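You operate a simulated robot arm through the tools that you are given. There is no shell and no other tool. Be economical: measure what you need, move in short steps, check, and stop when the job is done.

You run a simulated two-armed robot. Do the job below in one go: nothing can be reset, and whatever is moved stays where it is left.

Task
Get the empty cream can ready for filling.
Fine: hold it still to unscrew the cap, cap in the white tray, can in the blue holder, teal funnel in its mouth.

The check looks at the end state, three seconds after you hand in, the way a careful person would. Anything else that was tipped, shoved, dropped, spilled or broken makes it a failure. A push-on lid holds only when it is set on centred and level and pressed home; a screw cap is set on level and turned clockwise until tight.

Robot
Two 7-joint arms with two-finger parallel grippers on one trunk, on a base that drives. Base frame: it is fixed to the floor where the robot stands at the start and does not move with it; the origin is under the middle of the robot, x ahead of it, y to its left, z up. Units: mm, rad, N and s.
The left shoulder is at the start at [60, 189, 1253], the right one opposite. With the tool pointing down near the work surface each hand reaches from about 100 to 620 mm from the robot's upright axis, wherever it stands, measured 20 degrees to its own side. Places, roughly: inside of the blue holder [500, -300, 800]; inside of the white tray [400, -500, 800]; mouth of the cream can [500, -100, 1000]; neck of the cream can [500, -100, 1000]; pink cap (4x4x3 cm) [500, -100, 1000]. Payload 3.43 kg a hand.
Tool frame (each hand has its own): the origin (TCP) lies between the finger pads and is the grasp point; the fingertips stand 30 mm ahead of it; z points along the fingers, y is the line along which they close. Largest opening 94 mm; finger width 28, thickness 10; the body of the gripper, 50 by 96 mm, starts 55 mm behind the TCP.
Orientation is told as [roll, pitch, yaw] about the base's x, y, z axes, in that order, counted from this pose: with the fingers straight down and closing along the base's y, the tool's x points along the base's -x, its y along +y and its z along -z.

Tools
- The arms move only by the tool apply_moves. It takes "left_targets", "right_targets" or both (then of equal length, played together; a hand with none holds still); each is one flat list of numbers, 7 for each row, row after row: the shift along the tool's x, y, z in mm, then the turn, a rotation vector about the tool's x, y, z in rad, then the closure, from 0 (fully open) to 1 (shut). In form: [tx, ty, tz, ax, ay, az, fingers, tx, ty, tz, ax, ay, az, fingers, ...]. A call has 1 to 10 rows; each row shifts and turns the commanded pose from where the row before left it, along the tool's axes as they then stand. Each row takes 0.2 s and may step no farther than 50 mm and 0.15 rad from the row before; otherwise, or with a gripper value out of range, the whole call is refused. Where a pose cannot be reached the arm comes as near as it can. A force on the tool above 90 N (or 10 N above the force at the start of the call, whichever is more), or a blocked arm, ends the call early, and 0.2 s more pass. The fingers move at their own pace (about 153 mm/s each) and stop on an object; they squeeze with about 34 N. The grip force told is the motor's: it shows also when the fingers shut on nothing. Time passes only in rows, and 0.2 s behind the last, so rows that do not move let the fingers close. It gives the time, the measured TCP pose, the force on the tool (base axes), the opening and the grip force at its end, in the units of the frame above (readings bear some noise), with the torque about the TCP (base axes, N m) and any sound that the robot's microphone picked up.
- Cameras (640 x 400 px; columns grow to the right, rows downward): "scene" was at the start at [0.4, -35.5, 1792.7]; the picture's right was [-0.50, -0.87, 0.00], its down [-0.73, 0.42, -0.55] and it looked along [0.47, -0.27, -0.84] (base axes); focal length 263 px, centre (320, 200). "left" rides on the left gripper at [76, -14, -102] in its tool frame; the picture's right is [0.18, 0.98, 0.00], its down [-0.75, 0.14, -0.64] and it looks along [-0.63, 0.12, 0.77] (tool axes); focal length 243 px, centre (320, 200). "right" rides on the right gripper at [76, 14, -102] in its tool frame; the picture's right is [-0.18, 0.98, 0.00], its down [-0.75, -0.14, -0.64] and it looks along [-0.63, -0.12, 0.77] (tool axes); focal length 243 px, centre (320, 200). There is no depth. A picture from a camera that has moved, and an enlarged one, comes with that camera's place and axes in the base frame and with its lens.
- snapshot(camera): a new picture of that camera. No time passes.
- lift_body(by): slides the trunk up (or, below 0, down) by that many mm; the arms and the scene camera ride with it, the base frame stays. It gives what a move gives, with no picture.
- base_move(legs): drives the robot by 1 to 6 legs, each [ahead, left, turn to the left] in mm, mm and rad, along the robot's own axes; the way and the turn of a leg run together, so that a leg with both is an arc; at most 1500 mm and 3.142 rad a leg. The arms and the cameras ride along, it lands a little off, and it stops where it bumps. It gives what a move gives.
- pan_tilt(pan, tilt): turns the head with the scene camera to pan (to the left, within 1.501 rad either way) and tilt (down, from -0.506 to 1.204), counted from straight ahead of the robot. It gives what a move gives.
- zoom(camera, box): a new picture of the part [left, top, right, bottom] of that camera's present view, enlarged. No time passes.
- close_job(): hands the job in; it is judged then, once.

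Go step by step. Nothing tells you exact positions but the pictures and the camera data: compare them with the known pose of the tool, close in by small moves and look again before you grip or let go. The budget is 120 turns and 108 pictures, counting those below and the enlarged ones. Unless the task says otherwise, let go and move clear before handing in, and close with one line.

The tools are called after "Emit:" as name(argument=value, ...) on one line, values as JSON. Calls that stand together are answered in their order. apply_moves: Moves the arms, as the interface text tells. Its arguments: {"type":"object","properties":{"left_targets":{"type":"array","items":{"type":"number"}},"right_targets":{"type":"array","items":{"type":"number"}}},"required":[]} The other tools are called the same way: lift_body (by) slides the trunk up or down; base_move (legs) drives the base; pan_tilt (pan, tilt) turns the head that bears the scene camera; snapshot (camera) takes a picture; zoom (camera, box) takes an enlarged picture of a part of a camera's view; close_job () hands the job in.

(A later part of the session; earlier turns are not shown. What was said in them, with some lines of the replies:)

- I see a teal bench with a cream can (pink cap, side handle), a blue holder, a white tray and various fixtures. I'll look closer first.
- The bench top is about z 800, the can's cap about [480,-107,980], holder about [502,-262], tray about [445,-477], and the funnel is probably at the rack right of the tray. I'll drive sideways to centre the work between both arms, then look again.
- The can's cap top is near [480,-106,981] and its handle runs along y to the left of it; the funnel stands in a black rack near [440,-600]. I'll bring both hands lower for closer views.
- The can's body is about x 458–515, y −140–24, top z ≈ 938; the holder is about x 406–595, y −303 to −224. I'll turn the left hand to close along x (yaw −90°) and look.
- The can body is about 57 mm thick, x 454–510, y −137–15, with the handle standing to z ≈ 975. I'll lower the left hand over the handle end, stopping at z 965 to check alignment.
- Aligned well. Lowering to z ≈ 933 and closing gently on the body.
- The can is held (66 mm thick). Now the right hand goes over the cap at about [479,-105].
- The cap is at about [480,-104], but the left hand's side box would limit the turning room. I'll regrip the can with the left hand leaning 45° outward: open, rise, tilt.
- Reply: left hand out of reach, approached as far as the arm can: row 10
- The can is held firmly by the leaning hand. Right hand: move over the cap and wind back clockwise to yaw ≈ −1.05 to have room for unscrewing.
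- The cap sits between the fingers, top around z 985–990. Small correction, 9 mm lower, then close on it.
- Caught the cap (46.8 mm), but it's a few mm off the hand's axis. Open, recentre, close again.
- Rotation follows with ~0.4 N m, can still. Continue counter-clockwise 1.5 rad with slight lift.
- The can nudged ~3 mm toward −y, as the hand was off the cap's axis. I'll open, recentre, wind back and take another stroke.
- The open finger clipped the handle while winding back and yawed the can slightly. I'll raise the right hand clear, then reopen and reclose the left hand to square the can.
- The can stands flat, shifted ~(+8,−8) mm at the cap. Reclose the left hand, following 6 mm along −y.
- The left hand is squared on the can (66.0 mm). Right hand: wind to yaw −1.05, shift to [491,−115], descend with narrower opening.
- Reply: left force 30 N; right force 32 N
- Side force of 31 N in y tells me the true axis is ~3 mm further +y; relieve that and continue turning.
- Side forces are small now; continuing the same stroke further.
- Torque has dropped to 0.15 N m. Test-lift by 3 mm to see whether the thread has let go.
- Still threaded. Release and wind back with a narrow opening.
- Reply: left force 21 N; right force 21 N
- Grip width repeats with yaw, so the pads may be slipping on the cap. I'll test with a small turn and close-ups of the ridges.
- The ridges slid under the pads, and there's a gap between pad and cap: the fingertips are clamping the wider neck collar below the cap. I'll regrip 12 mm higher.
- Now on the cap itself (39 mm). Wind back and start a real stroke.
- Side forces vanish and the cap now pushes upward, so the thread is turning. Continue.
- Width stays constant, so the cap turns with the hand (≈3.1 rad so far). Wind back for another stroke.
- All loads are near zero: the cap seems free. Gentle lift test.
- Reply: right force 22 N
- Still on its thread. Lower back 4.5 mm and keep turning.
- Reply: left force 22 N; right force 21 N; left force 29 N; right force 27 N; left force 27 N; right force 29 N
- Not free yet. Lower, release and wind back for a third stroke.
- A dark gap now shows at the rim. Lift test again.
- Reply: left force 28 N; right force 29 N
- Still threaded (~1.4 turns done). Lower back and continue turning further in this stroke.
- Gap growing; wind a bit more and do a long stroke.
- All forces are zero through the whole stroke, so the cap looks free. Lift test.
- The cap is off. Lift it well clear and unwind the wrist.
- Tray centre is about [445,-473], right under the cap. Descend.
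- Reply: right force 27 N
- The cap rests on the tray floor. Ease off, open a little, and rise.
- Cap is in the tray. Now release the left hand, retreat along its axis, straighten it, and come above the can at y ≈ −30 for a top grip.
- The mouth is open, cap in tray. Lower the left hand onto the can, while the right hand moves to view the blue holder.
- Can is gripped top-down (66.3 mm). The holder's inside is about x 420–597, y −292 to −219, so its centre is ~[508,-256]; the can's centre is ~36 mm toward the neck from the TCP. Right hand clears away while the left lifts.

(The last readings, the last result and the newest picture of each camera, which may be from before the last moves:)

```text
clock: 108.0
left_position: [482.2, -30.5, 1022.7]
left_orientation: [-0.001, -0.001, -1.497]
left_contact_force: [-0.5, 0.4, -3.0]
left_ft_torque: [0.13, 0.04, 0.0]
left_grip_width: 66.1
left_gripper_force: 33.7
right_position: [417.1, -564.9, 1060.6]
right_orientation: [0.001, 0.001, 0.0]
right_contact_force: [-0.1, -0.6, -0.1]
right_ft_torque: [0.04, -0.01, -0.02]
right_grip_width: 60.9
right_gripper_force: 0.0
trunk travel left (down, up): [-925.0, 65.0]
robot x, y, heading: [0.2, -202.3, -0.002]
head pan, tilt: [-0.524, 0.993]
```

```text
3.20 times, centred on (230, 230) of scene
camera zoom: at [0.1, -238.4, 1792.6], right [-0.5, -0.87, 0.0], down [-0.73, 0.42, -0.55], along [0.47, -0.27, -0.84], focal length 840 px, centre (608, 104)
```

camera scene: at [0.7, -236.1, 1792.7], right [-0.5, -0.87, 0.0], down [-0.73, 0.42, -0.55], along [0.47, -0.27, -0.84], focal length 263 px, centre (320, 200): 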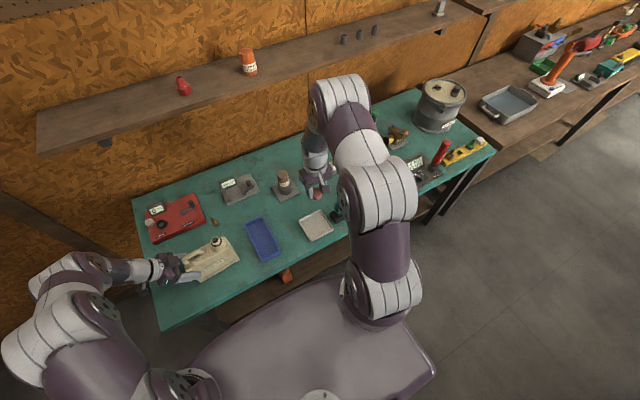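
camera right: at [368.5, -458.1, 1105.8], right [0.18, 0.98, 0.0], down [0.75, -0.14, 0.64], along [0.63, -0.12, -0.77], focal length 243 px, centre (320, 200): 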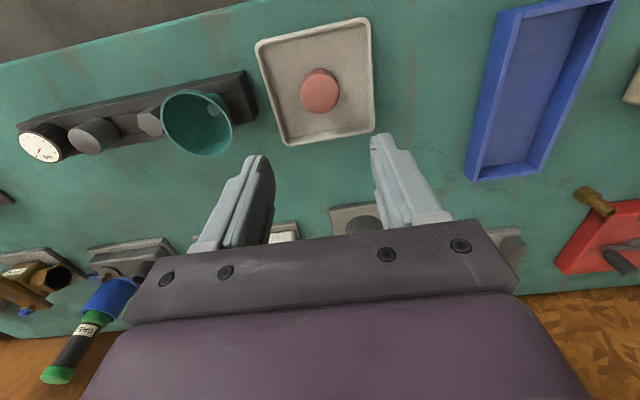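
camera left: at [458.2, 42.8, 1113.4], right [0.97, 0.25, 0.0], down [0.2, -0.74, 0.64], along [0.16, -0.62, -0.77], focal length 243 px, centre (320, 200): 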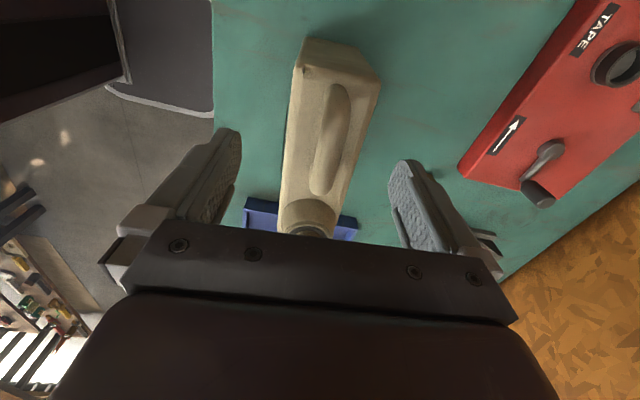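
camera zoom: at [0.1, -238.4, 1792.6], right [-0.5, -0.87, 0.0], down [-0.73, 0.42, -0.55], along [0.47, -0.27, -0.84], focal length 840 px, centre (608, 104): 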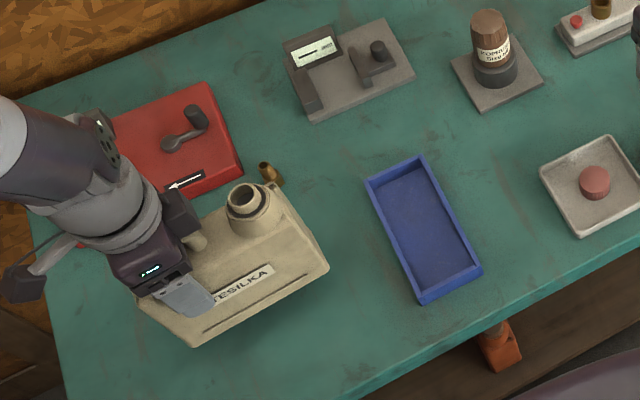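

Lifted level (0.3 kg). Carry it toward the holder and rotate the hand to yaw 0.

Emit:
apply_moves(left_targets=[-37.5, -4.3, 0, 0, 0, 0, 1, -37.5, -4.3, 0, 0, 0, 0, 1, -37.5, -4.3, 0, 0, 0, 0, 1, -37.5, -4.3, 0, 0, 0, 0, 1, -37.5, -4.3, 0, 0, 0, 0, 1, -37.5, -4.3, 0, 0, 0, 0, 1])

Emit:
apply_moves(left_targets=[0, 0, 0, 0, 0, -0.15, 1, 0, 0, 0, 0, 0, -0.15, 1, 0, 0, 0, 0, 0, -0.15, 1, 0, 0, 0, 0, 0, -0.15, 1, 0, 0, 0, 0, 0, -0.15, 1, 0, 0, 0, 0, 0, -0.15, 1, 0, 0, 0, 0, 0, -0.15, 1, 0, 0, 0, 0, 0, -0.15, 1, 0, 0, 0, 0, 0, -0.15, 1, 0, 0, 0, 0, 0, -0.15, 1])

Emit:
zoom(camera="scene", box=[160, 170, 360, 290])

Emit:
snapshot(camera="left")

```text
clock: 109.4
left_position: [474.2, -259.6, 1020.1]
left_orientation: [0.0, -0.001, -1.496]
left_contact_force: [0.2, 0.4, -2.7]
left_ft_torque: [0.1, 0.05, 0.01]
left_grip_width: 66.0
left_gripper_force: 33.5
right_position: [417.5, -563.3, 1060.1]
right_orientation: [0.002, 0.0, 0.0]
right_contact_force: [-0.6, 0.1, 0.1]
right_ft_torque: [0.05, 0.07, 0.01]
right_grip_width: 61.2
right_gripper_force: 0.0
trunk travel left (down, up): [-925.0, 65.0]
robot x, y, heading: [2.0, -202.8, -0.003]
head pan, tilt: [-0.524, 0.993]
```

```text
clock: 111.6
left_position: [472.2, -256.8, 1022.2]
left_orientation: [0.0, -0.001, 0.004]
left_contact_force: [-0.7, -0.6, -2.7]
left_ft_torque: [-0.01, 0.1, 0.02]
left_grip_width: 66.4
left_gripper_force: 34.1
right_position: [417.9, -563.7, 1060.6]
right_orientation: [-0.002, 0.0, -0.002]
right_contact_force: [-0.5, 0.9, -0.8]
right_ft_torque: [-0.03, -0.02, 0.01]
right_grip_width: 61.1
right_gripper_force: 0.0
trunk travel left (down, up): [-925.0, 65.0]
robot x, y, heading: [1.0, -199.9, 0.001]
head pan, tilt: [-0.524, 0.993]
```

```text
3.20 times, centred on (260, 230) of scene
camera zoom: at [0.7, -236.6, 1792.7], right [-0.5, -0.87, 0.0], down [-0.73, 0.42, -0.55], along [0.47, -0.27, -0.84], focal length 840 px, centre (512, 104)
```

zoom: 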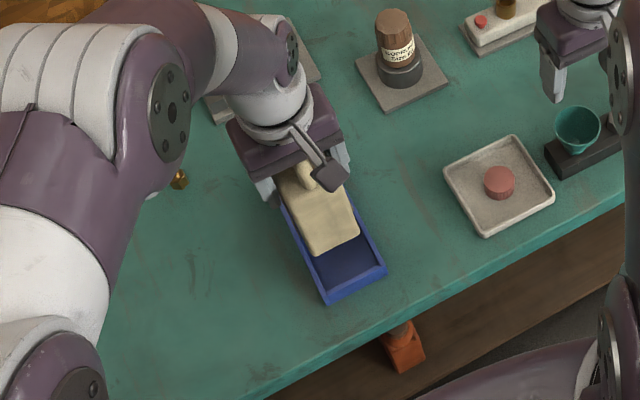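

```text
25 pictures are left
camera left: at [396.3, -272.0, 1124.5], right [-0.19, 0.98, 0.0], down [0.75, 0.14, 0.64], along [0.63, 0.12, -0.77], focal length 243 px, centre (320, 200)
```

left: 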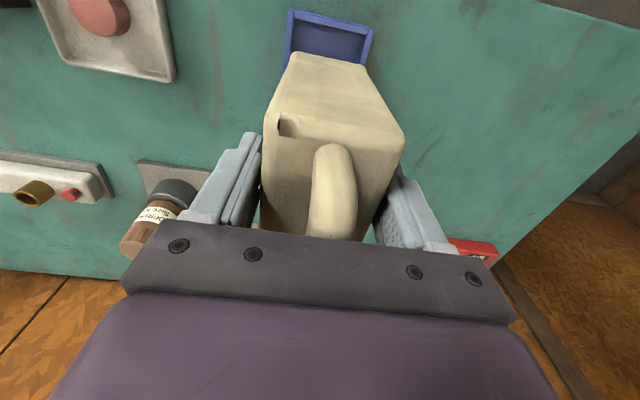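

Nicely over the holder. Lower to ~13 mm above the rim and check alignment.

Emit:
apply_moves(left_targets=[0, 0, 20, 0, 0, 0, 1, 0, 0, 20, 0, 0, 0, 1, 0, 0, 17, 0, 0, 0, 1])

Emit:
zoom(camera="left", box=[220, 0, 460, 150])

Emit:
zoom(camera="right", box=[380, 0, 640, 200])

Emit:
zoom(camera="scene", box=[210, 190, 300, 270])

```text
clock: 112.4
left_position: [473.8, -258.2, 964.5]
left_orientation: [-0.001, 0.001, 0.002]
left_contact_force: [-0.5, -0.1, -3.5]
left_ft_torque: [0.0, 0.1, 0.02]
left_grip_width: 66.1
left_gripper_force: 34.1
right_position: [417.0, -563.9, 1061.6]
right_orientation: [0.001, 0.0, 0.001]
right_contact_force: [0.4, 0.7, -0.4]
right_ft_torque: [0.0, -0.01, -0.03]
right_grip_width: 61.0
right_gripper_force: 0.1
trunk travel left (down, up): [-925.0, 65.0]
robot x, y, heading: [-0.1, -197.9, -0.008]
head pan, tilt: [-0.524, 0.993]
```

```text
2.67 times, centred on (340, 75) of left
camera zoom: at [398.0, -272.4, 1066.7], right [-0.19, 0.98, 0.0], down [0.75, 0.14, 0.64], along [0.63, 0.12, -0.77], focal length 647 px, centre (267, 533)
```

zoom: 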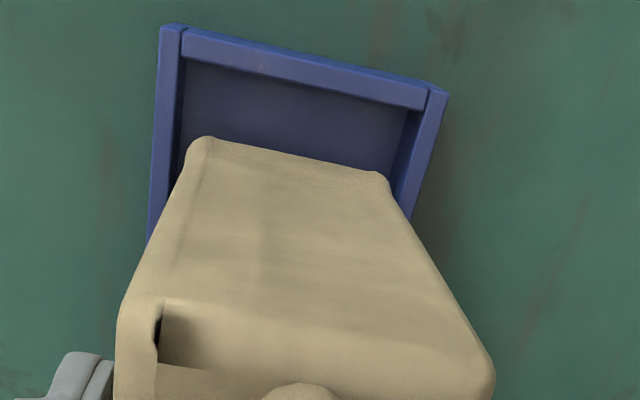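

```text
2.00 times, centred on (510, 100) of right
camera zoom: at [340.3, -547.8, 1163.7], right [0.18, 0.98, 0.0], down [0.75, -0.14, 0.64], along [0.63, -0.12, -0.77], focal length 485 px, centre (-60, 400)
```

zoom: 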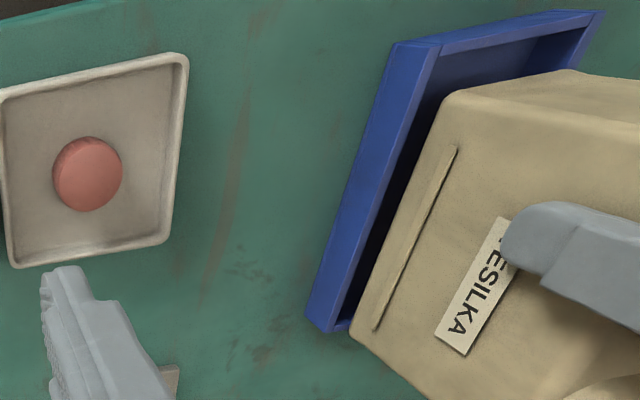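

```text
5.00 times, centred on (255, 230) of scene
camera zoom: at [0.9, -236.5, 1792.7], right [-0.5, -0.87, 0.0], down [-0.73, 0.42, -0.55], along [0.47, -0.27, -0.84], focal length 1313 px, centre (645, 50)
```

zoom: 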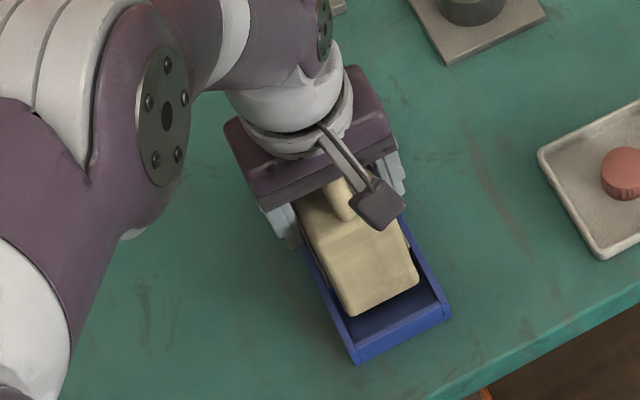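

Laterally the can is centred (−256.4 vs −255.7); lengthwise it should shift ~10 mm toward me. Shift, then lower.

Emit:
apply_moves(left_targets=[5, 0, 0, 0, 0, 0, 1, 5.5, 0, 0, 0, 0, 0, 1, 0, 0, 6, 0, 0, 0, 1, 0, 0, 6, 0, 0, 0, 1, 0, 0, 5, 0, 0, 0, 1])

Emit:
zoom(camera="left", box=[220, 0, 460, 150])

Emit:
zoom(camera="right", box=[480, 0, 640, 200])

```text
clock: 113.6
left_position: [464.7, -256.8, 948.0]
left_orientation: [-0.003, 0.0, 0.002]
left_contact_force: [-0.1, 0.2, -2.9]
left_ft_torque: [0.0, 0.13, 0.01]
left_grip_width: 66.0
left_gripper_force: 33.9
right_position: [416.7, -564.6, 1060.9]
right_orientation: [0.0, 0.001, 0.0]
right_contact_force: [-0.8, -0.4, 0.1]
right_ft_torque: [-0.01, 0.01, 0.01]
right_grip_width: 61.1
right_gripper_force: 0.1
trunk travel left (down, up): [-925.0, 65.0]
robot x, y, heading: [0.4, -199.7, -0.001]
head pan, tilt: [-0.524, 0.993]
```

```text
2.67 times, centred on (340, 75) of left
camera zoom: at [387.5, -272.4, 1050.7], right [-0.18, 0.98, 0.0], down [0.75, 0.14, 0.64], along [0.63, 0.12, -0.77], focal length 647 px, centre (267, 533)
```

zoom: 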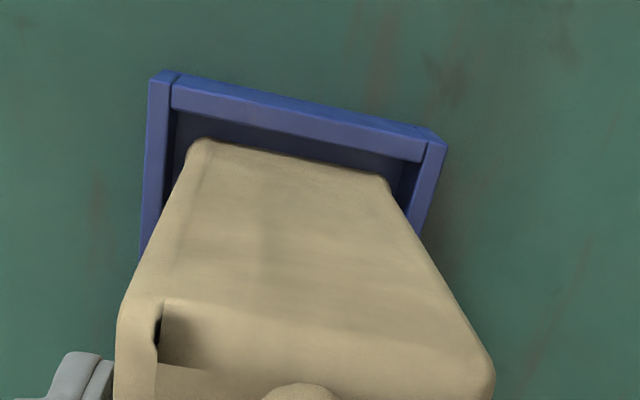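

```text
2.00 times, centred on (560, 100) of right
camera zoom: at [340.1, -547.8, 1163.7], right [0.18, 0.98, 0.0], down [0.75, -0.14, 0.64], along [0.63, -0.12, -0.77], focal length 485 px, centre (-160, 400)
```

zoom: 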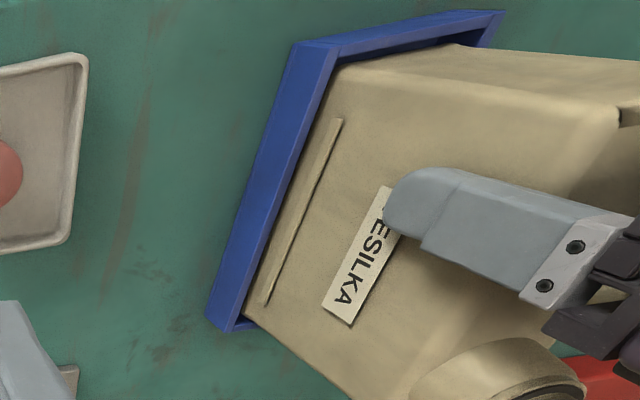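

Inside the rim on all sides. Lower the last millimetres.

Emit:
apply_moves(left_targets=[0, 0, 4, 0, 0, 0, 1, 0, 0, 3, 0, 0, 0, 1, 0, 0, 3, 0, 0, 0, 1])

```text
clock: 114.4
left_position: [462.6, -258.0, 939.1]
left_orientation: [-0.002, 0.0, 0.001]
left_contact_force: [-0.7, 0.4, -3.1]
left_ft_torque: [0.02, 0.1, 0.01]
left_grip_width: 66.3
left_gripper_force: 34.0
right_position: [417.3, -563.1, 1060.7]
right_orientation: [-0.001, 0.0, -0.001]
right_contact_force: [0.6, -0.2, 0.3]
right_ft_torque: [0.02, -0.03, 0.01]
right_grip_width: 60.8
right_gripper_force: 0.0
trunk travel left (down, up): [-925.0, 65.0]
robot x, y, heading: [-0.3, -200.3, -0.003]
head pan, tilt: [-0.524, 0.993]
```

Emit:
apply_moves(left_targets=[0, 0, 1.5, 0, 0, 0, 1, 0, 0, 1.5, 0, 0, 0, 1])

```text
clock: 115.0
left_position: [462.2, -257.9, 937.2]
left_orientation: [-0.002, -0.003, -0.001]
left_contact_force: [-1.2, 0.7, 3.7]
left_ft_torque: [0.3, -0.53, 0.12]
left_grip_width: 66.4
left_gripper_force: 33.8
right_position: [417.0, -564.3, 1062.3]
right_orientation: [0.0, 0.0, -0.002]
right_contact_force: [0.3, 0.3, 0.2]
right_ft_torque: [-0.02, 0.02, 0.04]
right_grip_width: 61.0
right_gripper_force: 0.0
trunk travel left (down, up): [-925.0, 65.0]
robot x, y, heading: [0.3, -203.3, -0.005]
head pan, tilt: [-0.524, 0.993]
```

Seated on the holder floor. Release and rise, then clear to the left.

Emit:
apply_moves(left_targets=[0, 0, 0, 0, 0, 0, 0.1, 0, 0, 0, 0, 0, 0, 0, 0, 0, -20, 0, 0, 0, 0, 0, 0, -30, 0, 0, 0, 0, 0, 0, -40, 0, 0, 0, 0, 0, 0, -40, 0, 0, 0, 0, 0, 45, -20, 0, 0, 0, 0, 0, 48, 0, 0, 0, 0, 0, 0, 48, 0, 0, 0, 0, 0, 0, 48, 0, 0, 0, 0, 0], right_targets=[0, 0, 0, 0, 0, 0, 0, 0, 0, 0, 0, 0, 0, 0, 0, -4, 0, 0, 0, 0, 0, 0, -4, 0, 0, 0, 0, 0, 20, -4, 0, 0, 0, 0, 0, 20, -4, 0, 0, 0, 0, 0, 20, -4, 0, 0, 0, 0, 0, 20, -4, 0, 0, 0, 0, 0, 20, 0, 0, 0, 0, 0, 0, 0, 0, 0, 0, 0, 0, 0])

Emit:
snapshot(camera="right")

Emit:
zoom(camera="scene", box=[200, 160, 380, 270])

```text
clock: 117.2
left_position: [463.8, -65.7, 1082.2]
left_orientation: [-0.004, 0.0, -0.002]
left_contact_force: [-0.2, 0.4, 0.3]
left_ft_torque: [-0.03, 0.01, -0.02]
left_grip_width: 93.8
left_gripper_force: 0.1
right_position: [315.4, -586.2, 1063.7]
right_orientation: [-0.002, -0.001, -0.003]
right_contact_force: [-0.4, -1.0, -0.1]
right_ft_torque: [-0.01, 0.0, 0.01]
right_grip_width: 94.0
right_gripper_force: 0.1
trunk travel left (down, up): [-925.0, 65.0]
robot x, y, heading: [0.7, -202.1, 0.003]
head pan, tilt: [-0.524, 0.993]
```

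```text
19 pictures are left
camera right: at [237.6, -570.7, 1165.8], right [0.18, 0.98, 0.0], down [0.75, -0.14, 0.64], along [0.63, -0.12, -0.77], focal length 243 px, centre (320, 200)
```

right: 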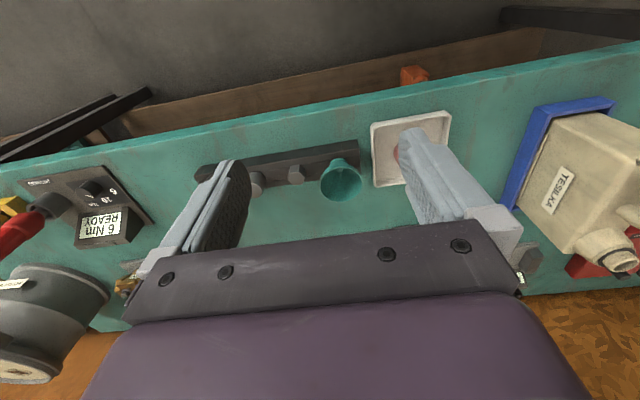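

```text
3.56 times, centred on (290, 215) of scene
camera zoom: at [0.7, -233.7, 1792.7], right [-0.5, -0.87, 0.0], down [-0.73, 0.42, -0.55], along [0.47, -0.27, -0.84], focal length 934 px, centre (427, 147)
```

zoom: 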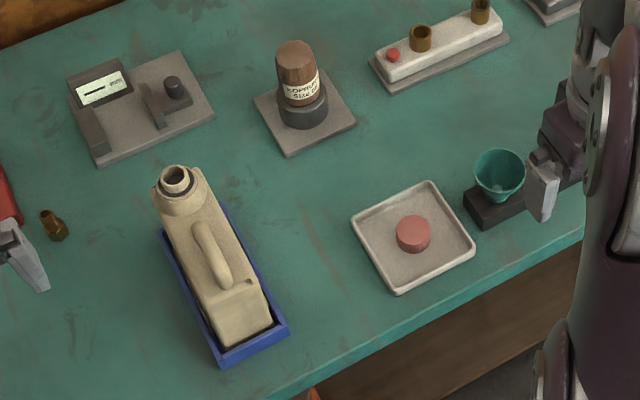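

The can sits in the holder. Triangulating three views, the funnel's rim is at about [429,-577,905], ~60 mm wide. Right hand goes above it at yaw 0.75 so the fingers avoid the neighbouring knob.

Emit:
apply_moves(right_targets=[-38, 3, 26, 0, 0, 0, 0, -38, 3, 26, 0, 0, 0, 0, -37.6, 3, 26, 0, 0, 0, 0, 0, 0, 0, 0, 0, -0.15, 0, 0, 0, 0, 0, 0, -0.15, 0, 0, 0, 0, 0, 0, -0.15, 0, 0, 0, 0, 0, 0, -0.15, 0, 0, 0, 0, 0, 0, -0.15, 0])

Emit:
zoom(camera="right", box=[180, 20, 500, 240])

```text
clock: 119.0
left_position: [464.5, -66.4, 1082.0]
left_orientation: [-0.004, 0.001, 0.002]
left_contact_force: [0.7, -0.7, -0.2]
left_ft_torque: [-0.01, -0.01, 0.01]
left_grip_width: 94.0
left_gripper_force: 0.2
right_position: [429.2, -580.5, 983.6]
right_orientation: [0.0, 0.0, 0.752]
right_contact_force: [-0.4, 0.7, 0.4]
right_ft_torque: [0.03, 0.0, 0.02]
right_grip_width: 93.8
right_gripper_force: 0.1
trunk travel left (down, up): [-925.0, 65.0]
robot x, y, heading: [1.6, -201.2, 0.001]
head pan, tilt: [-0.524, 0.993]
```

```text
1.82 times, centred on (340, 130) of right
camera zoom: at [361.9, -619.0, 1086.9], right [-0.54, 0.84, 0.0], down [0.65, 0.41, 0.64], along [0.54, 0.34, -0.77], focal length 441 px, centre (284, 327)
```

zoom: 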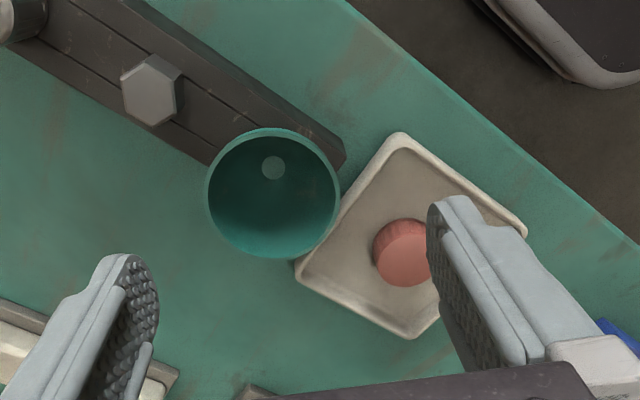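

Rim is nearly centred between the fingers; small shift, descend, and close on the rim.

Emit:
apply_moves(right_targets=[0, -3.5, 25, 0, 0, 0, 0, 0, 0, 25, 0, 0, 0, 0, 0, 0, 20, 0, 0, 0, 0, 0, 0, 12, 0, 0, 0, 0])

Emit:
zoom(camera="right", box=[180, 40, 460, 240])

```text
clock: 120.0
left_position: [464.0, -67.0, 1082.7]
left_orientation: [0.0, 0.0, 0.0]
left_contact_force: [0.2, 0.7, 0.0]
left_ft_torque: [0.05, 0.0, 0.01]
left_grip_width: 94.0
left_gripper_force: 0.0
right_position: [430.6, -581.5, 901.3]
right_orientation: [0.0, 0.001, 0.749]
right_contact_force: [-0.5, 0.1, -0.6]
right_ft_torque: [-0.01, 0.03, -0.02]
right_grip_width: 94.3
right_gripper_force: 0.1
trunk travel left (down, up): [-925.0, 65.0]
robot x, y, heading: [0.2, -202.5, -0.002]
head pan, tilt: [-0.524, 0.993]
```

```text
2.00 times, centred on (320, 140) of right
camera zoom: at [364.4, -621.4, 1004.3], right [-0.53, 0.85, 0.0], down [0.65, 0.41, 0.64], along [0.54, 0.34, -0.77], focal length 485 px, centre (320, 320)
```

zoom: 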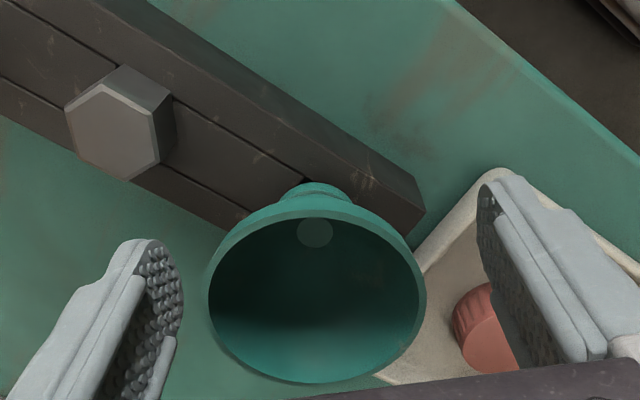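

Emit:
apply_moves(right_targets=[0, 0, 5, 0, 0, 0, 0, 0, 0, 0, 0, 0, 0, 0.25, 0, 0, 0, 0, 0, 0, 0.4, 0, 0, 0, 0, 0, 0, 1, 0, 0, 0, 0, 0, 0, 1])

Emit:
zoom(camera="right", box=[180, 40, 460, 240])

```text
clock: 121.2
left_position: [464.3, -67.6, 1081.6]
left_orientation: [-0.002, -0.002, -0.001]
left_contact_force: [-0.7, 0.1, -0.5]
left_ft_torque: [-0.02, -0.03, -0.01]
left_grip_width: 93.9
left_gripper_force: 0.1
right_position: [431.3, -582.2, 897.0]
right_orientation: [0.0, 0.0, 0.749]
right_contact_force: [0.8, 0.6, 0.8]
right_ft_torque: [0.0, 0.02, 0.01]
right_grip_width: 58.0
right_gripper_force: 33.8
trunk travel left (down, up): [-925.0, 65.0]
robot x, y, heading: [1.9, -202.6, -0.003]
head pan, tilt: [-0.524, 0.993]
```

```text
2.00 times, centred on (320, 140) of right
camera zoom: at [364.3, -621.7, 999.6], right [-0.53, 0.85, 0.0], down [0.65, 0.41, 0.64], along [0.54, 0.34, -0.77], focal length 485 px, centre (320, 320)
```

zoom: 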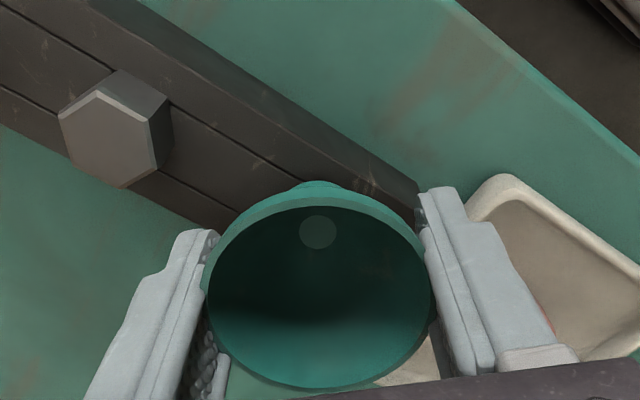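

Rim gripped at 58 mm. Lift straight up out of the rack.

Emit:
apply_moves(right_targets=[0, 0, -8, 0, 0, 0, 1, 0, 0, -20, 0, 0, 0, 1, 0, 0, -35, 0, 0, 0, 1, 0, 0, -45, 0, 0, 0, 1, 0, 0, -45, 0, 0, 0, 1, 0, 0, -45, 0, 0, 0, 1, 0, 0, -40, 0, 0, 0, 1])

Emit:
zoom(camera="scene", box=[200, 140, 420, 270])

Emit:
zoom(camera="right", box=[180, 0, 500, 240])

```text
clock: 122.8
left_position: [462.4, -67.2, 1082.0]
left_orientation: [0.0, 0.0, 0.001]
left_contact_force: [-0.1, 0.6, -0.2]
left_ft_torque: [-0.01, 0.0, 0.02]
left_grip_width: 93.8
left_gripper_force: 0.0
right_position: [431.8, -578.9, 1137.1]
right_orientation: [0.001, 0.0, 0.748]
right_contact_force: [0.9, 0.3, -1.4]
right_ft_torque: [-0.04, -0.02, -0.02]
right_grip_width: 57.8
right_gripper_force: 34.0
trunk travel left (down, up): [-925.0, 65.0]
robot x, y, heading: [-0.2, -200.3, -0.003]
head pan, tilt: [-0.524, 0.993]
```

```text
2.91 times, centred on (310, 205) of scene
camera zoom: at [-1.1, -235.4, 1792.6], right [-0.5, -0.87, 0.0], down [-0.72, 0.42, -0.55], along [0.47, -0.27, -0.84], focal length 764 px, centre (349, 186)
```

zoom: 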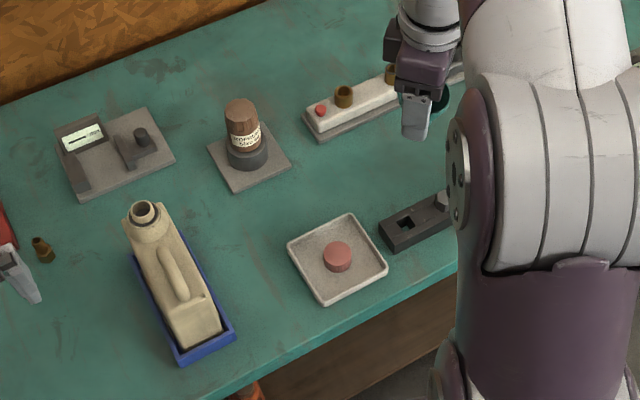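

```text
1.67 times, centred on (340, 120) of right
camera zoom: at [364.1, -619.4, 1239.0], right [-0.53, 0.85, 0.0], down [0.65, 0.41, 0.64], along [0.54, 0.34, -0.77], focal length 404 px, centre (287, 333)
```

zoom: 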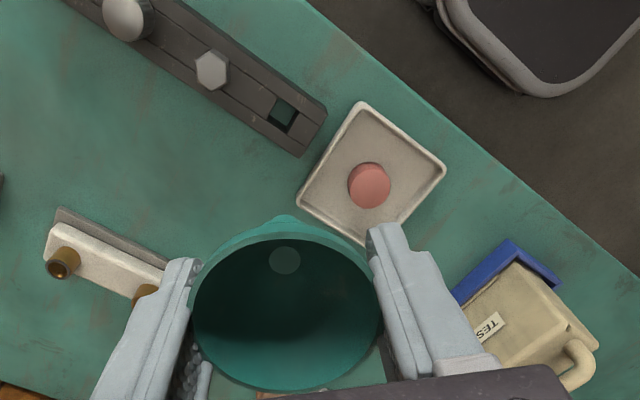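

The funnel hangs straight. I'll raise/turn the left hand to watch the mouth, while the right hand carries the funnel halfway.

Emit:
apply_moves(left_targets=[0, 0, -50, 0, 0, 0, 0, 0, 0, -50, 0, 0, 0, 0, 0, 0, -50, 0, 0, 0, 0, 0, 0, 0, 0, 0, 0.15, 0, 0, 0, 0, 0, 0, 0.15, 0, 0, 0, 0, 0, 0, 0.15, 0, 0, 0, 0, 0, 0, 0.15, 0, 0, 0, 0, 0, 0, 0.15, 0], right_targets=[-38.2, 19.5, -2, 0, 0, 0, 1, -38.2, 19.5, -2, 0, 0, 0, 1, -38.2, 19.5, -2, 0, 0, 0, 1, -38.2, 19.5, -2, 0, 0, 0, 1, 0, 0, 0, 0, 0, 0, 1, 0, 0, 0, 0, 0, 0, 1, 0, 0, 0, 0, 0, 0, 1, 0, 0, 0, 0, 0, 0, 1])

Emit:
snapshot(camera="left")

```text
clock: 124.6
left_position: [461.6, -67.6, 1235.9]
left_orientation: [0.002, -0.002, -0.75]
left_contact_force: [-0.2, 1.1, 0.1]
left_ft_torque: [0.0, 0.0, 0.01]
left_grip_width: 94.0
left_gripper_force: 0.1
right_position: [490.0, -421.6, 1144.0]
right_orientation: [0.0, -0.001, 0.748]
right_contact_force: [-0.6, 0.0, -0.1]
right_ft_torque: [0.03, -0.02, -0.03]
right_grip_width: 57.7
right_gripper_force: 34.3
trunk travel left (down, up): [-925.0, 65.0]
robot x, y, heading: [0.2, -196.8, -0.004]
head pan, tilt: [-0.524, 0.993]
```

```text
12 pictures are left
camera left: at [396.4, -26.1, 1337.6], right [0.54, 0.84, 0.0], down [0.65, -0.41, 0.64], along [0.54, -0.34, -0.77], focal length 243 px, centre (320, 200)
```

left: 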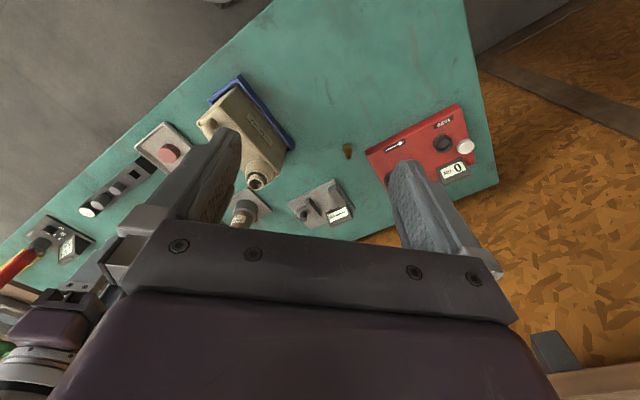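

Emit:
zoom(camera="left", box=[200, 130, 312, 200])

Emit:
zoom(camera="right", box=[180, 0, 640, 280])

```text
5.71 times, centred on (256, 165) of left
camera zoom: at [396.4, -26.1, 1337.6], right [0.54, 0.84, 0.0], down [0.65, -0.41, 0.64], along [0.54, -0.34, -0.77], focal length 1386 px, centre (686, 400)
```

zoom: 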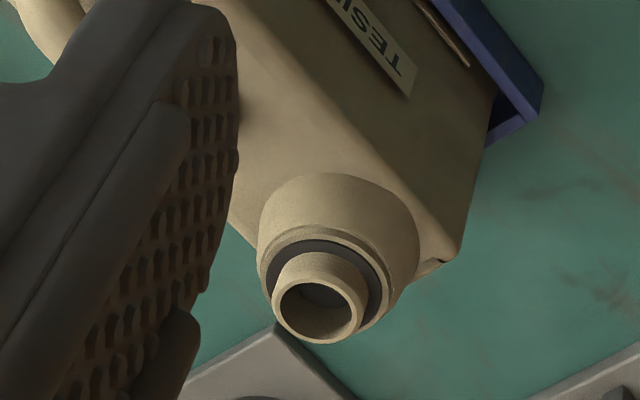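

```text
1.39 times, centred on (410, 140) of right
camera zoom: at [424.5, -460.5, 1246.5], right [-0.53, 0.85, 0.0], down [0.65, 0.41, 0.64], along [0.54, 0.34, -0.77], focal length 338 px, centre (195, 284)
```

zoom: 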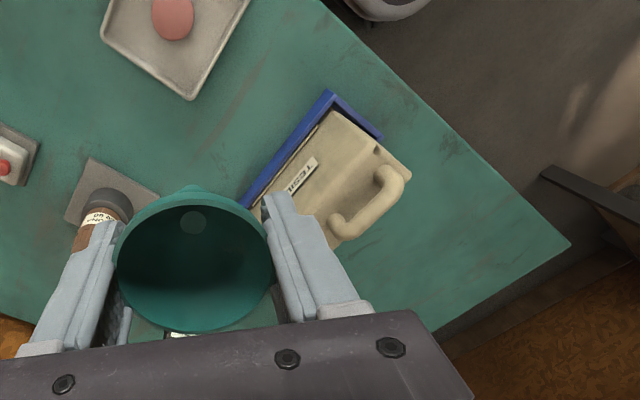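

Combining dead reckoning from the cap/grip poses and the views, the mouth is at about [551,-257]. Bring the funnel above it and look from the left camera.

Emit:
apply_moves(right_targets=[-39, 19.5, 0, 0, 0, 0, 1, -39, 19.5, 0, 0, 0, 0, 1, -39, 19.5, 0, 0, 0, 0, 1, -39, 19.5, 0, 0, 0, 0, 1, 0, 0, 25, 0, 0, 0, 1])

Emit:
zoom(camera="left", box=[160, 100, 352, 220])

```text
clock: 125.8
left_position: [462.5, -68.7, 1234.8]
left_orientation: [0.0, -0.001, -0.749]
left_contact_force: [0.0, 0.1, -0.3]
left_ft_torque: [0.02, 0.01, 0.01]
left_grip_width: 94.0
left_gripper_force: 0.1
right_position: [551.6, -255.7, 1117.5]
right_orientation: [0.001, -0.001, 0.75]
right_contact_force: [0.2, -0.5, -0.1]
right_ft_torque: [0.0, 0.0, 0.01]
right_grip_width: 57.8
right_gripper_force: 34.2
trunk travel left (down, up): [-925.0, 65.0]
robot x, y, heading: [-2.2, -202.9, -0.002]
head pan, tilt: [-0.524, 0.993]
```

```text
3.33 times, centred on (256, 160) of left
camera zoom: at [397.0, -26.6, 1337.4], right [0.53, 0.85, 0.0], down [0.65, -0.41, 0.64], along [0.54, -0.34, -0.77], focal length 809 px, centre (533, 333)
```

zoom: 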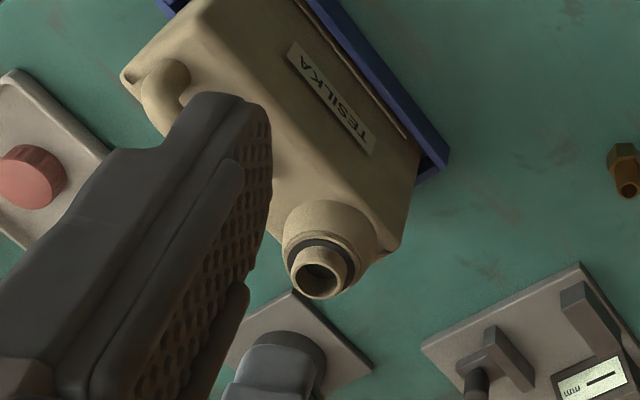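

Emit:
apply_moves(right_targets=[0, 0, 20, 0, 0, 0, 1, 0, 0, 15, 0, 0, 0, 1])

Emit:
zoom(camera="left", box=[180, 120, 340, 220])

```text
clock: 126.4
left_position: [461.5, -66.5, 1235.5]
left_orientation: [0.002, 0.001, -0.75]
left_contact_force: [-0.6, 0.4, -0.2]
left_ft_torque: [-0.02, -0.01, 0.0]
left_grip_width: 94.1
left_gripper_force: 0.1
right_position: [551.5, -257.8, 1083.5]
right_orientation: [0.0, 0.0, 0.749]
right_contact_force: [0.0, 0.6, -0.4]
right_ft_torque: [-0.03, 0.03, 0.0]
right_grip_width: 57.5
right_gripper_force: 34.2
trunk travel left (down, up): [-925.0, 65.0]
robot x, y, heading: [0.6, -200.7, -0.002]
head pan, tilt: [-0.524, 0.993]
```

```text
4.00 times, centred on (260, 170) of left
camera zoom: at [397.1, -26.4, 1337.3], right [0.53, 0.85, 0.0], down [0.65, -0.41, 0.64], along [0.54, -0.34, -0.77], focal length 970 px, centre (560, 320)
```

zoom: 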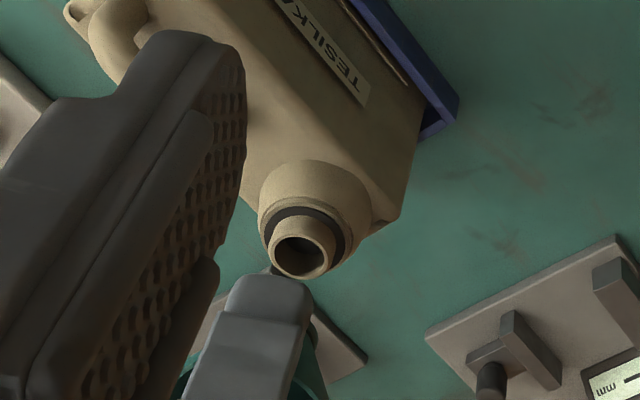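

The right finger hides the spout. Rotate the right hand to yaw −0.6 so the spout is seen between the fingers.

Emit:
apply_moves(right_targets=[0, 0, 0, 0, 0, 0.15, 1, 0, 0, 0, 0, 0, 0.15, 1, 0, 0, 0, 0, 0, 0.15, 1, 0, 0, 0, 0, 0, 0.15, 1, 0, 0, 0, 0, 0, 0.15, 1, 0, 0, 0, 0, 0, 0.15, 1, 0, 0, 0, 0, 0, 0.15, 1, 0, 0, 0, 0, 0, 0.15, 1, 0, 0, 0, 0, 0, 0.15, 1])

Emit:
zoom(camera="left", box=[200, 140, 328, 220])

```text
clock: 128.4
left_position: [462.1, -66.0, 1235.9]
left_orientation: [0.0, -0.002, -0.75]
left_contact_force: [-0.6, -0.4, -0.1]
left_ft_torque: [-0.03, -0.03, -0.01]
left_grip_width: 94.4
left_gripper_force: 0.1
right_position: [551.0, -256.8, 1083.6]
right_orientation: [0.0, 0.0, -0.601]
right_contact_force: [0.1, 0.1, -0.6]
right_ft_torque: [-0.02, 0.04, 0.01]
right_grip_width: 58.1
right_gripper_force: 34.5
trunk travel left (down, up): [-925.0, 65.0]
robot x, y, heading: [0.8, -201.2, 0.0]
head pan, tilt: [-0.524, 0.993]
```

```text
5.00 times, centred on (264, 180) of left
camera zoom: at [396.5, -26.1, 1337.5], right [0.53, 0.85, 0.0], down [0.65, -0.41, 0.64], along [0.54, -0.34, -0.77], focal length 1213 px, centre (600, 300)
```

zoom: 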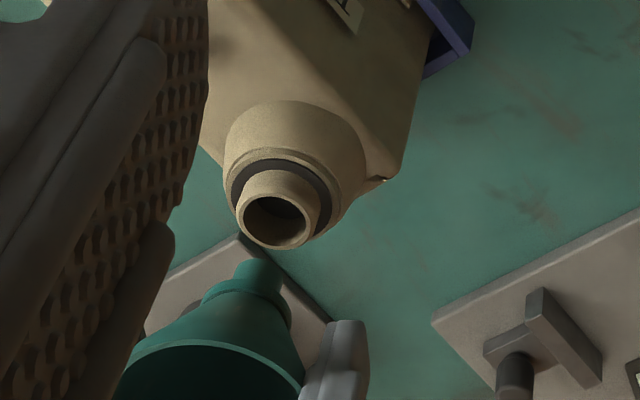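

The spout points at the mouth, ~25 mm above it, laterally within ~1–2 mm. Lower 18 mm and look again.

Emit:
apply_moves(right_targets=[0, 0, 9, 0, 0, 0, 1, 0, 0, 9, 0, 0, 0, 1])

Emit:
zoom(camera="left", box=[200, 140, 328, 220])

```text
clock: 129.0
left_position: [462.1, -67.3, 1235.5]
left_orientation: [0.0, -0.002, -0.749]
left_contact_force: [-0.4, -0.1, 0.0]
left_ft_torque: [0.0, 0.01, 0.02]
left_grip_width: 93.9
left_gripper_force: 0.0
right_position: [551.6, -258.7, 1064.9]
right_orientation: [0.0, 0.0, -0.601]
right_contact_force: [-0.5, -0.3, 0.1]
right_ft_torque: [0.01, 0.01, -0.01]
right_grip_width: 57.9
right_gripper_force: 34.5
trunk travel left (down, up): [-925.0, 65.0]
robot x, y, heading: [0.4, -199.6, -0.001]
head pan, tilt: [-0.524, 0.993]
```

```text
5.00 times, centred on (264, 180) of left
camera zoom: at [396.8, -26.2, 1337.4], right [0.53, 0.85, 0.0], down [0.65, -0.41, 0.64], along [0.54, -0.34, -0.77], focal length 1213 px, centre (600, 300)
```

zoom: 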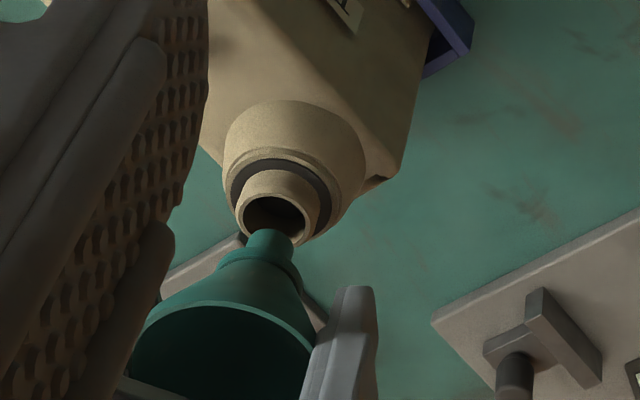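

Emit:
apply_moves(right_targets=[0, 0, 3, 0, 0, 0, 1, 0, 0, 3, 0, 0, 0, 1, 0, 0, 2, 0, 0, 0, 1])

Emit:
zoom(camera="left", box=[200, 140, 328, 220])

```text
clock: 129.8
left_position: [463.3, -67.1, 1236.5]
left_orientation: [0.0, -0.002, -0.75]
left_contact_force: [0.0, -0.3, 0.0]
left_ft_torque: [0.0, 0.0, -0.03]
left_grip_width: 94.2
left_gripper_force: 0.1
right_position: [550.5, -257.4, 1055.8]
right_orientation: [0.001, -0.001, -0.599]
right_contact_force: [-0.4, -0.2, -0.8]
right_ft_torque: [0.0, 0.01, 0.0]
right_grip_width: 57.8
right_gripper_force: 33.9
trunk travel left (down, up): [-925.0, 65.0]
robot x, y, heading: [-0.9, -202.3, -0.004]
head pan, tilt: [-0.524, 0.993]
```

```text
5.00 times, centred on (264, 180) of left
camera zoom: at [396.5, -26.1, 1337.5], right [0.53, 0.85, 0.0], down [0.65, -0.41, 0.64], along [0.54, -0.34, -0.77], focal length 1213 px, centre (600, 300)
```

zoom: 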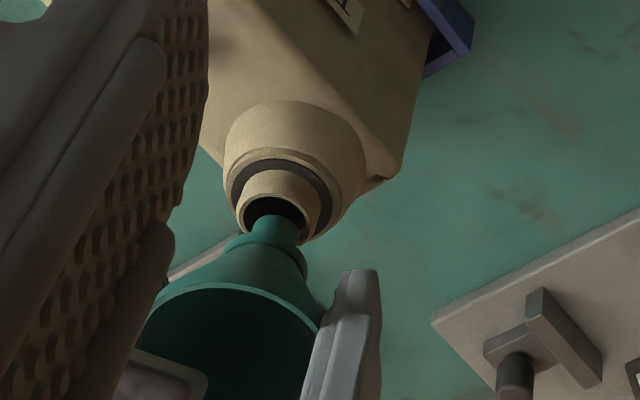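

Spout tip is at the opening with no contact. Continue down in small steps.

Emit:
apply_moves(right_targets=[0, 0, 3, 0, 0, 0, 1, 0, 0, 3, 0, 0, 0, 1, 0, 0, 2, 0, 0, 0, 1])

```text
clock: 130.6
left_position: [461.3, -67.9, 1235.6]
left_orientation: [-0.001, -0.001, -0.75]
left_contact_force: [0.3, 0.6, 0.6]
left_ft_torque: [0.0, -0.02, -0.01]
left_grip_width: 94.0
left_gripper_force: 0.1
right_position: [550.8, -258.2, 1048.5]
right_orientation: [0.0, 0.0, -0.6]
right_contact_force: [-1.6, -0.4, 0.1]
right_ft_torque: [0.03, 0.06, -0.01]
right_grip_width: 57.4
right_gripper_force: 33.9
trunk travel left (down, up): [-925.0, 65.0]
robot x, y, heading: [-0.5, -200.0, 0.005]
head pan, tilt: [-0.524, 0.993]
```

Emit:
apply_moves(right_targets=[1, -0.6, 2, 0, 0, 0, 1, 0, 0, 2, 0, 0, 0, 1, 0, 0, 2, 0, 0, 0, 1])

Emit:
zoom(camera="left", box=[200, 140, 328, 220])

```text
clock: 131.4
left_position: [462.6, -67.1, 1235.0]
left_orientation: [-0.001, -0.002, -0.751]
left_contact_force: [0.4, 0.3, 0.6]
left_ft_torque: [-0.02, -0.01, 0.02]
left_grip_width: 94.1
left_gripper_force: 0.1
right_position: [550.0, -255.7, 1042.1]
right_orientation: [0.0, 0.0, -0.601]
right_contact_force: [-0.6, 0.0, 0.0]
right_ft_torque: [0.0, -0.01, 0.0]
right_grip_width: 57.8
right_gripper_force: 34.3
trunk travel left (down, up): [-925.0, 65.0]
robot x, y, heading: [0.6, -203.2, -0.001]
head pan, tilt: [-0.524, 0.993]
```

```text
5.00 times, centred on (264, 180) of left
camera zoom: at [396.6, -26.1, 1337.4], right [0.53, 0.85, 0.0], down [0.65, -0.41, 0.64], along [0.54, -0.34, -0.77], focal length 1213 px, centre (600, 300)
```

zoom: 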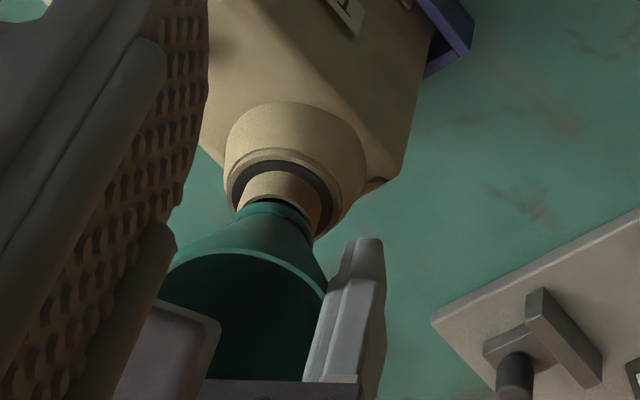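

Spout is inside, flange almost on the mouth. Lower until it seats.

Emit:
apply_moves(right_targets=[0, 0, 1.5, 0, 0, 0, 1, 0, 0, 1.5, 0, 0, 0, 1])

```text
clock: 132.0
left_position: [461.0, -67.3, 1236.1]
left_orientation: [0.002, -0.002, -0.749]
left_contact_force: [-0.2, 0.2, -0.4]
left_ft_torque: [0.0, 0.02, 0.0]
left_grip_width: 93.9
left_gripper_force: 0.0
right_position: [550.1, -257.0, 1040.5]
right_orientation: [0.003, -0.001, -0.601]
right_contact_force: [0.3, 0.1, 4.8]
right_ft_torque: [0.04, 0.01, -0.01]
right_grip_width: 57.6
right_gripper_force: 34.3
trunk travel left (down, up): [-925.0, 65.0]
robot x, y, heading: [-0.1, -201.5, -0.001]
head pan, tilt: [-0.524, 0.993]
```

Seated with light contact. Open, and rise straight up.

Emit:
apply_moves(right_targets=[0, 0, 0, 0, 0, 0, 0.3, 0, 0, 0, 0, 0, 0, 0.1, 0, 0, 0, 0, 0, 0, 0.05, 0, 0, -15, 0, 0, 0, 0.05, 0, 0, -30, 0, 0, 0, 0.05, 0, 0, -40, 0, 0, 0, 0.05, 0, 0, -40, 0, 0, 0, 0.05, 30, 0, -20, 0, 0, 0, 0.05, 40, -20, 0, 0, 0, 0, 0.05])

Emit:
zoom(camera="left", box=[170, 90, 362, 210])

Emit:
zoom(camera="scene", box=[180, 150, 400, 280])

```text
clock: 134.0
left_position: [461.1, -66.7, 1237.1]
left_orientation: [-0.002, -0.002, -0.747]
left_contact_force: [-0.1, -0.3, -0.8]
left_ft_torque: [-0.02, -0.05, 0.0]
left_grip_width: 93.8
left_gripper_force: 0.0
right_position: [479.4, -233.5, 1185.7]
right_orientation: [0.002, -0.002, -0.6]
right_contact_force: [-0.4, 0.1, 0.5]
right_ft_torque: [-0.01, -0.06, -0.03]
right_grip_width: 89.4
right_gripper_force: 0.0
trunk travel left (down, up): [-925.0, 65.0]
robot x, y, heading: [-0.4, -200.3, -0.001]
head pan, tilt: [-0.524, 0.993]
```

```text
3.33 times, centred on (266, 150) of left
camera zoom: at [394.2, -25.9, 1338.2], right [0.53, 0.85, 0.0], down [0.65, -0.41, 0.64], along [0.54, -0.34, -0.77], focal length 809 px, centre (500, 367)
```

zoom: 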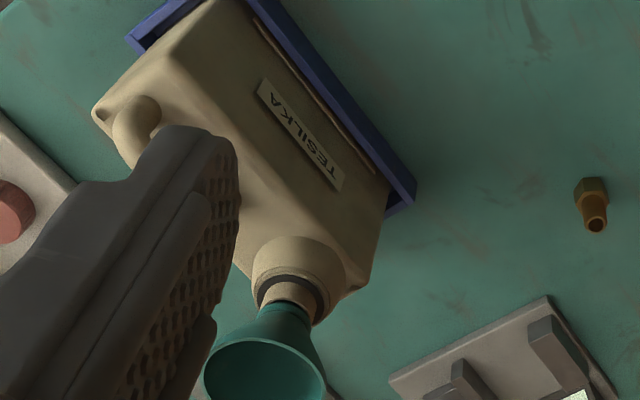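

```text
2.91 times, centred on (290, 215) of scene
camera zoom: at [-2.8, -236.1, 1792.7], right [-0.5, -0.87, 0.0], down [-0.72, 0.42, -0.55], along [0.47, -0.27, -0.84], focal length 764 px, centre (407, 156)
```

zoom: 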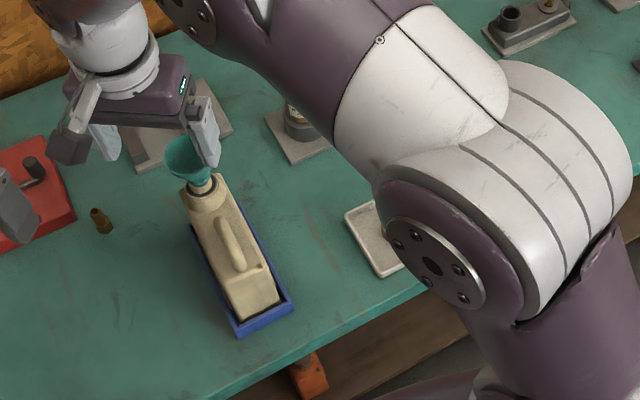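

The cap is in the white tray, the can is in the blue holder with the funnel upright in its mouth, and both hands are clear. Handing in.

Emit:
close_job()

```text
The job is handed in.
```

The cream can is ready for filling: the cap is off and in the white tray, the can sits in the blue holder, and the teal funnel stands in its mouth. I saw nothing else knocked over or moved.
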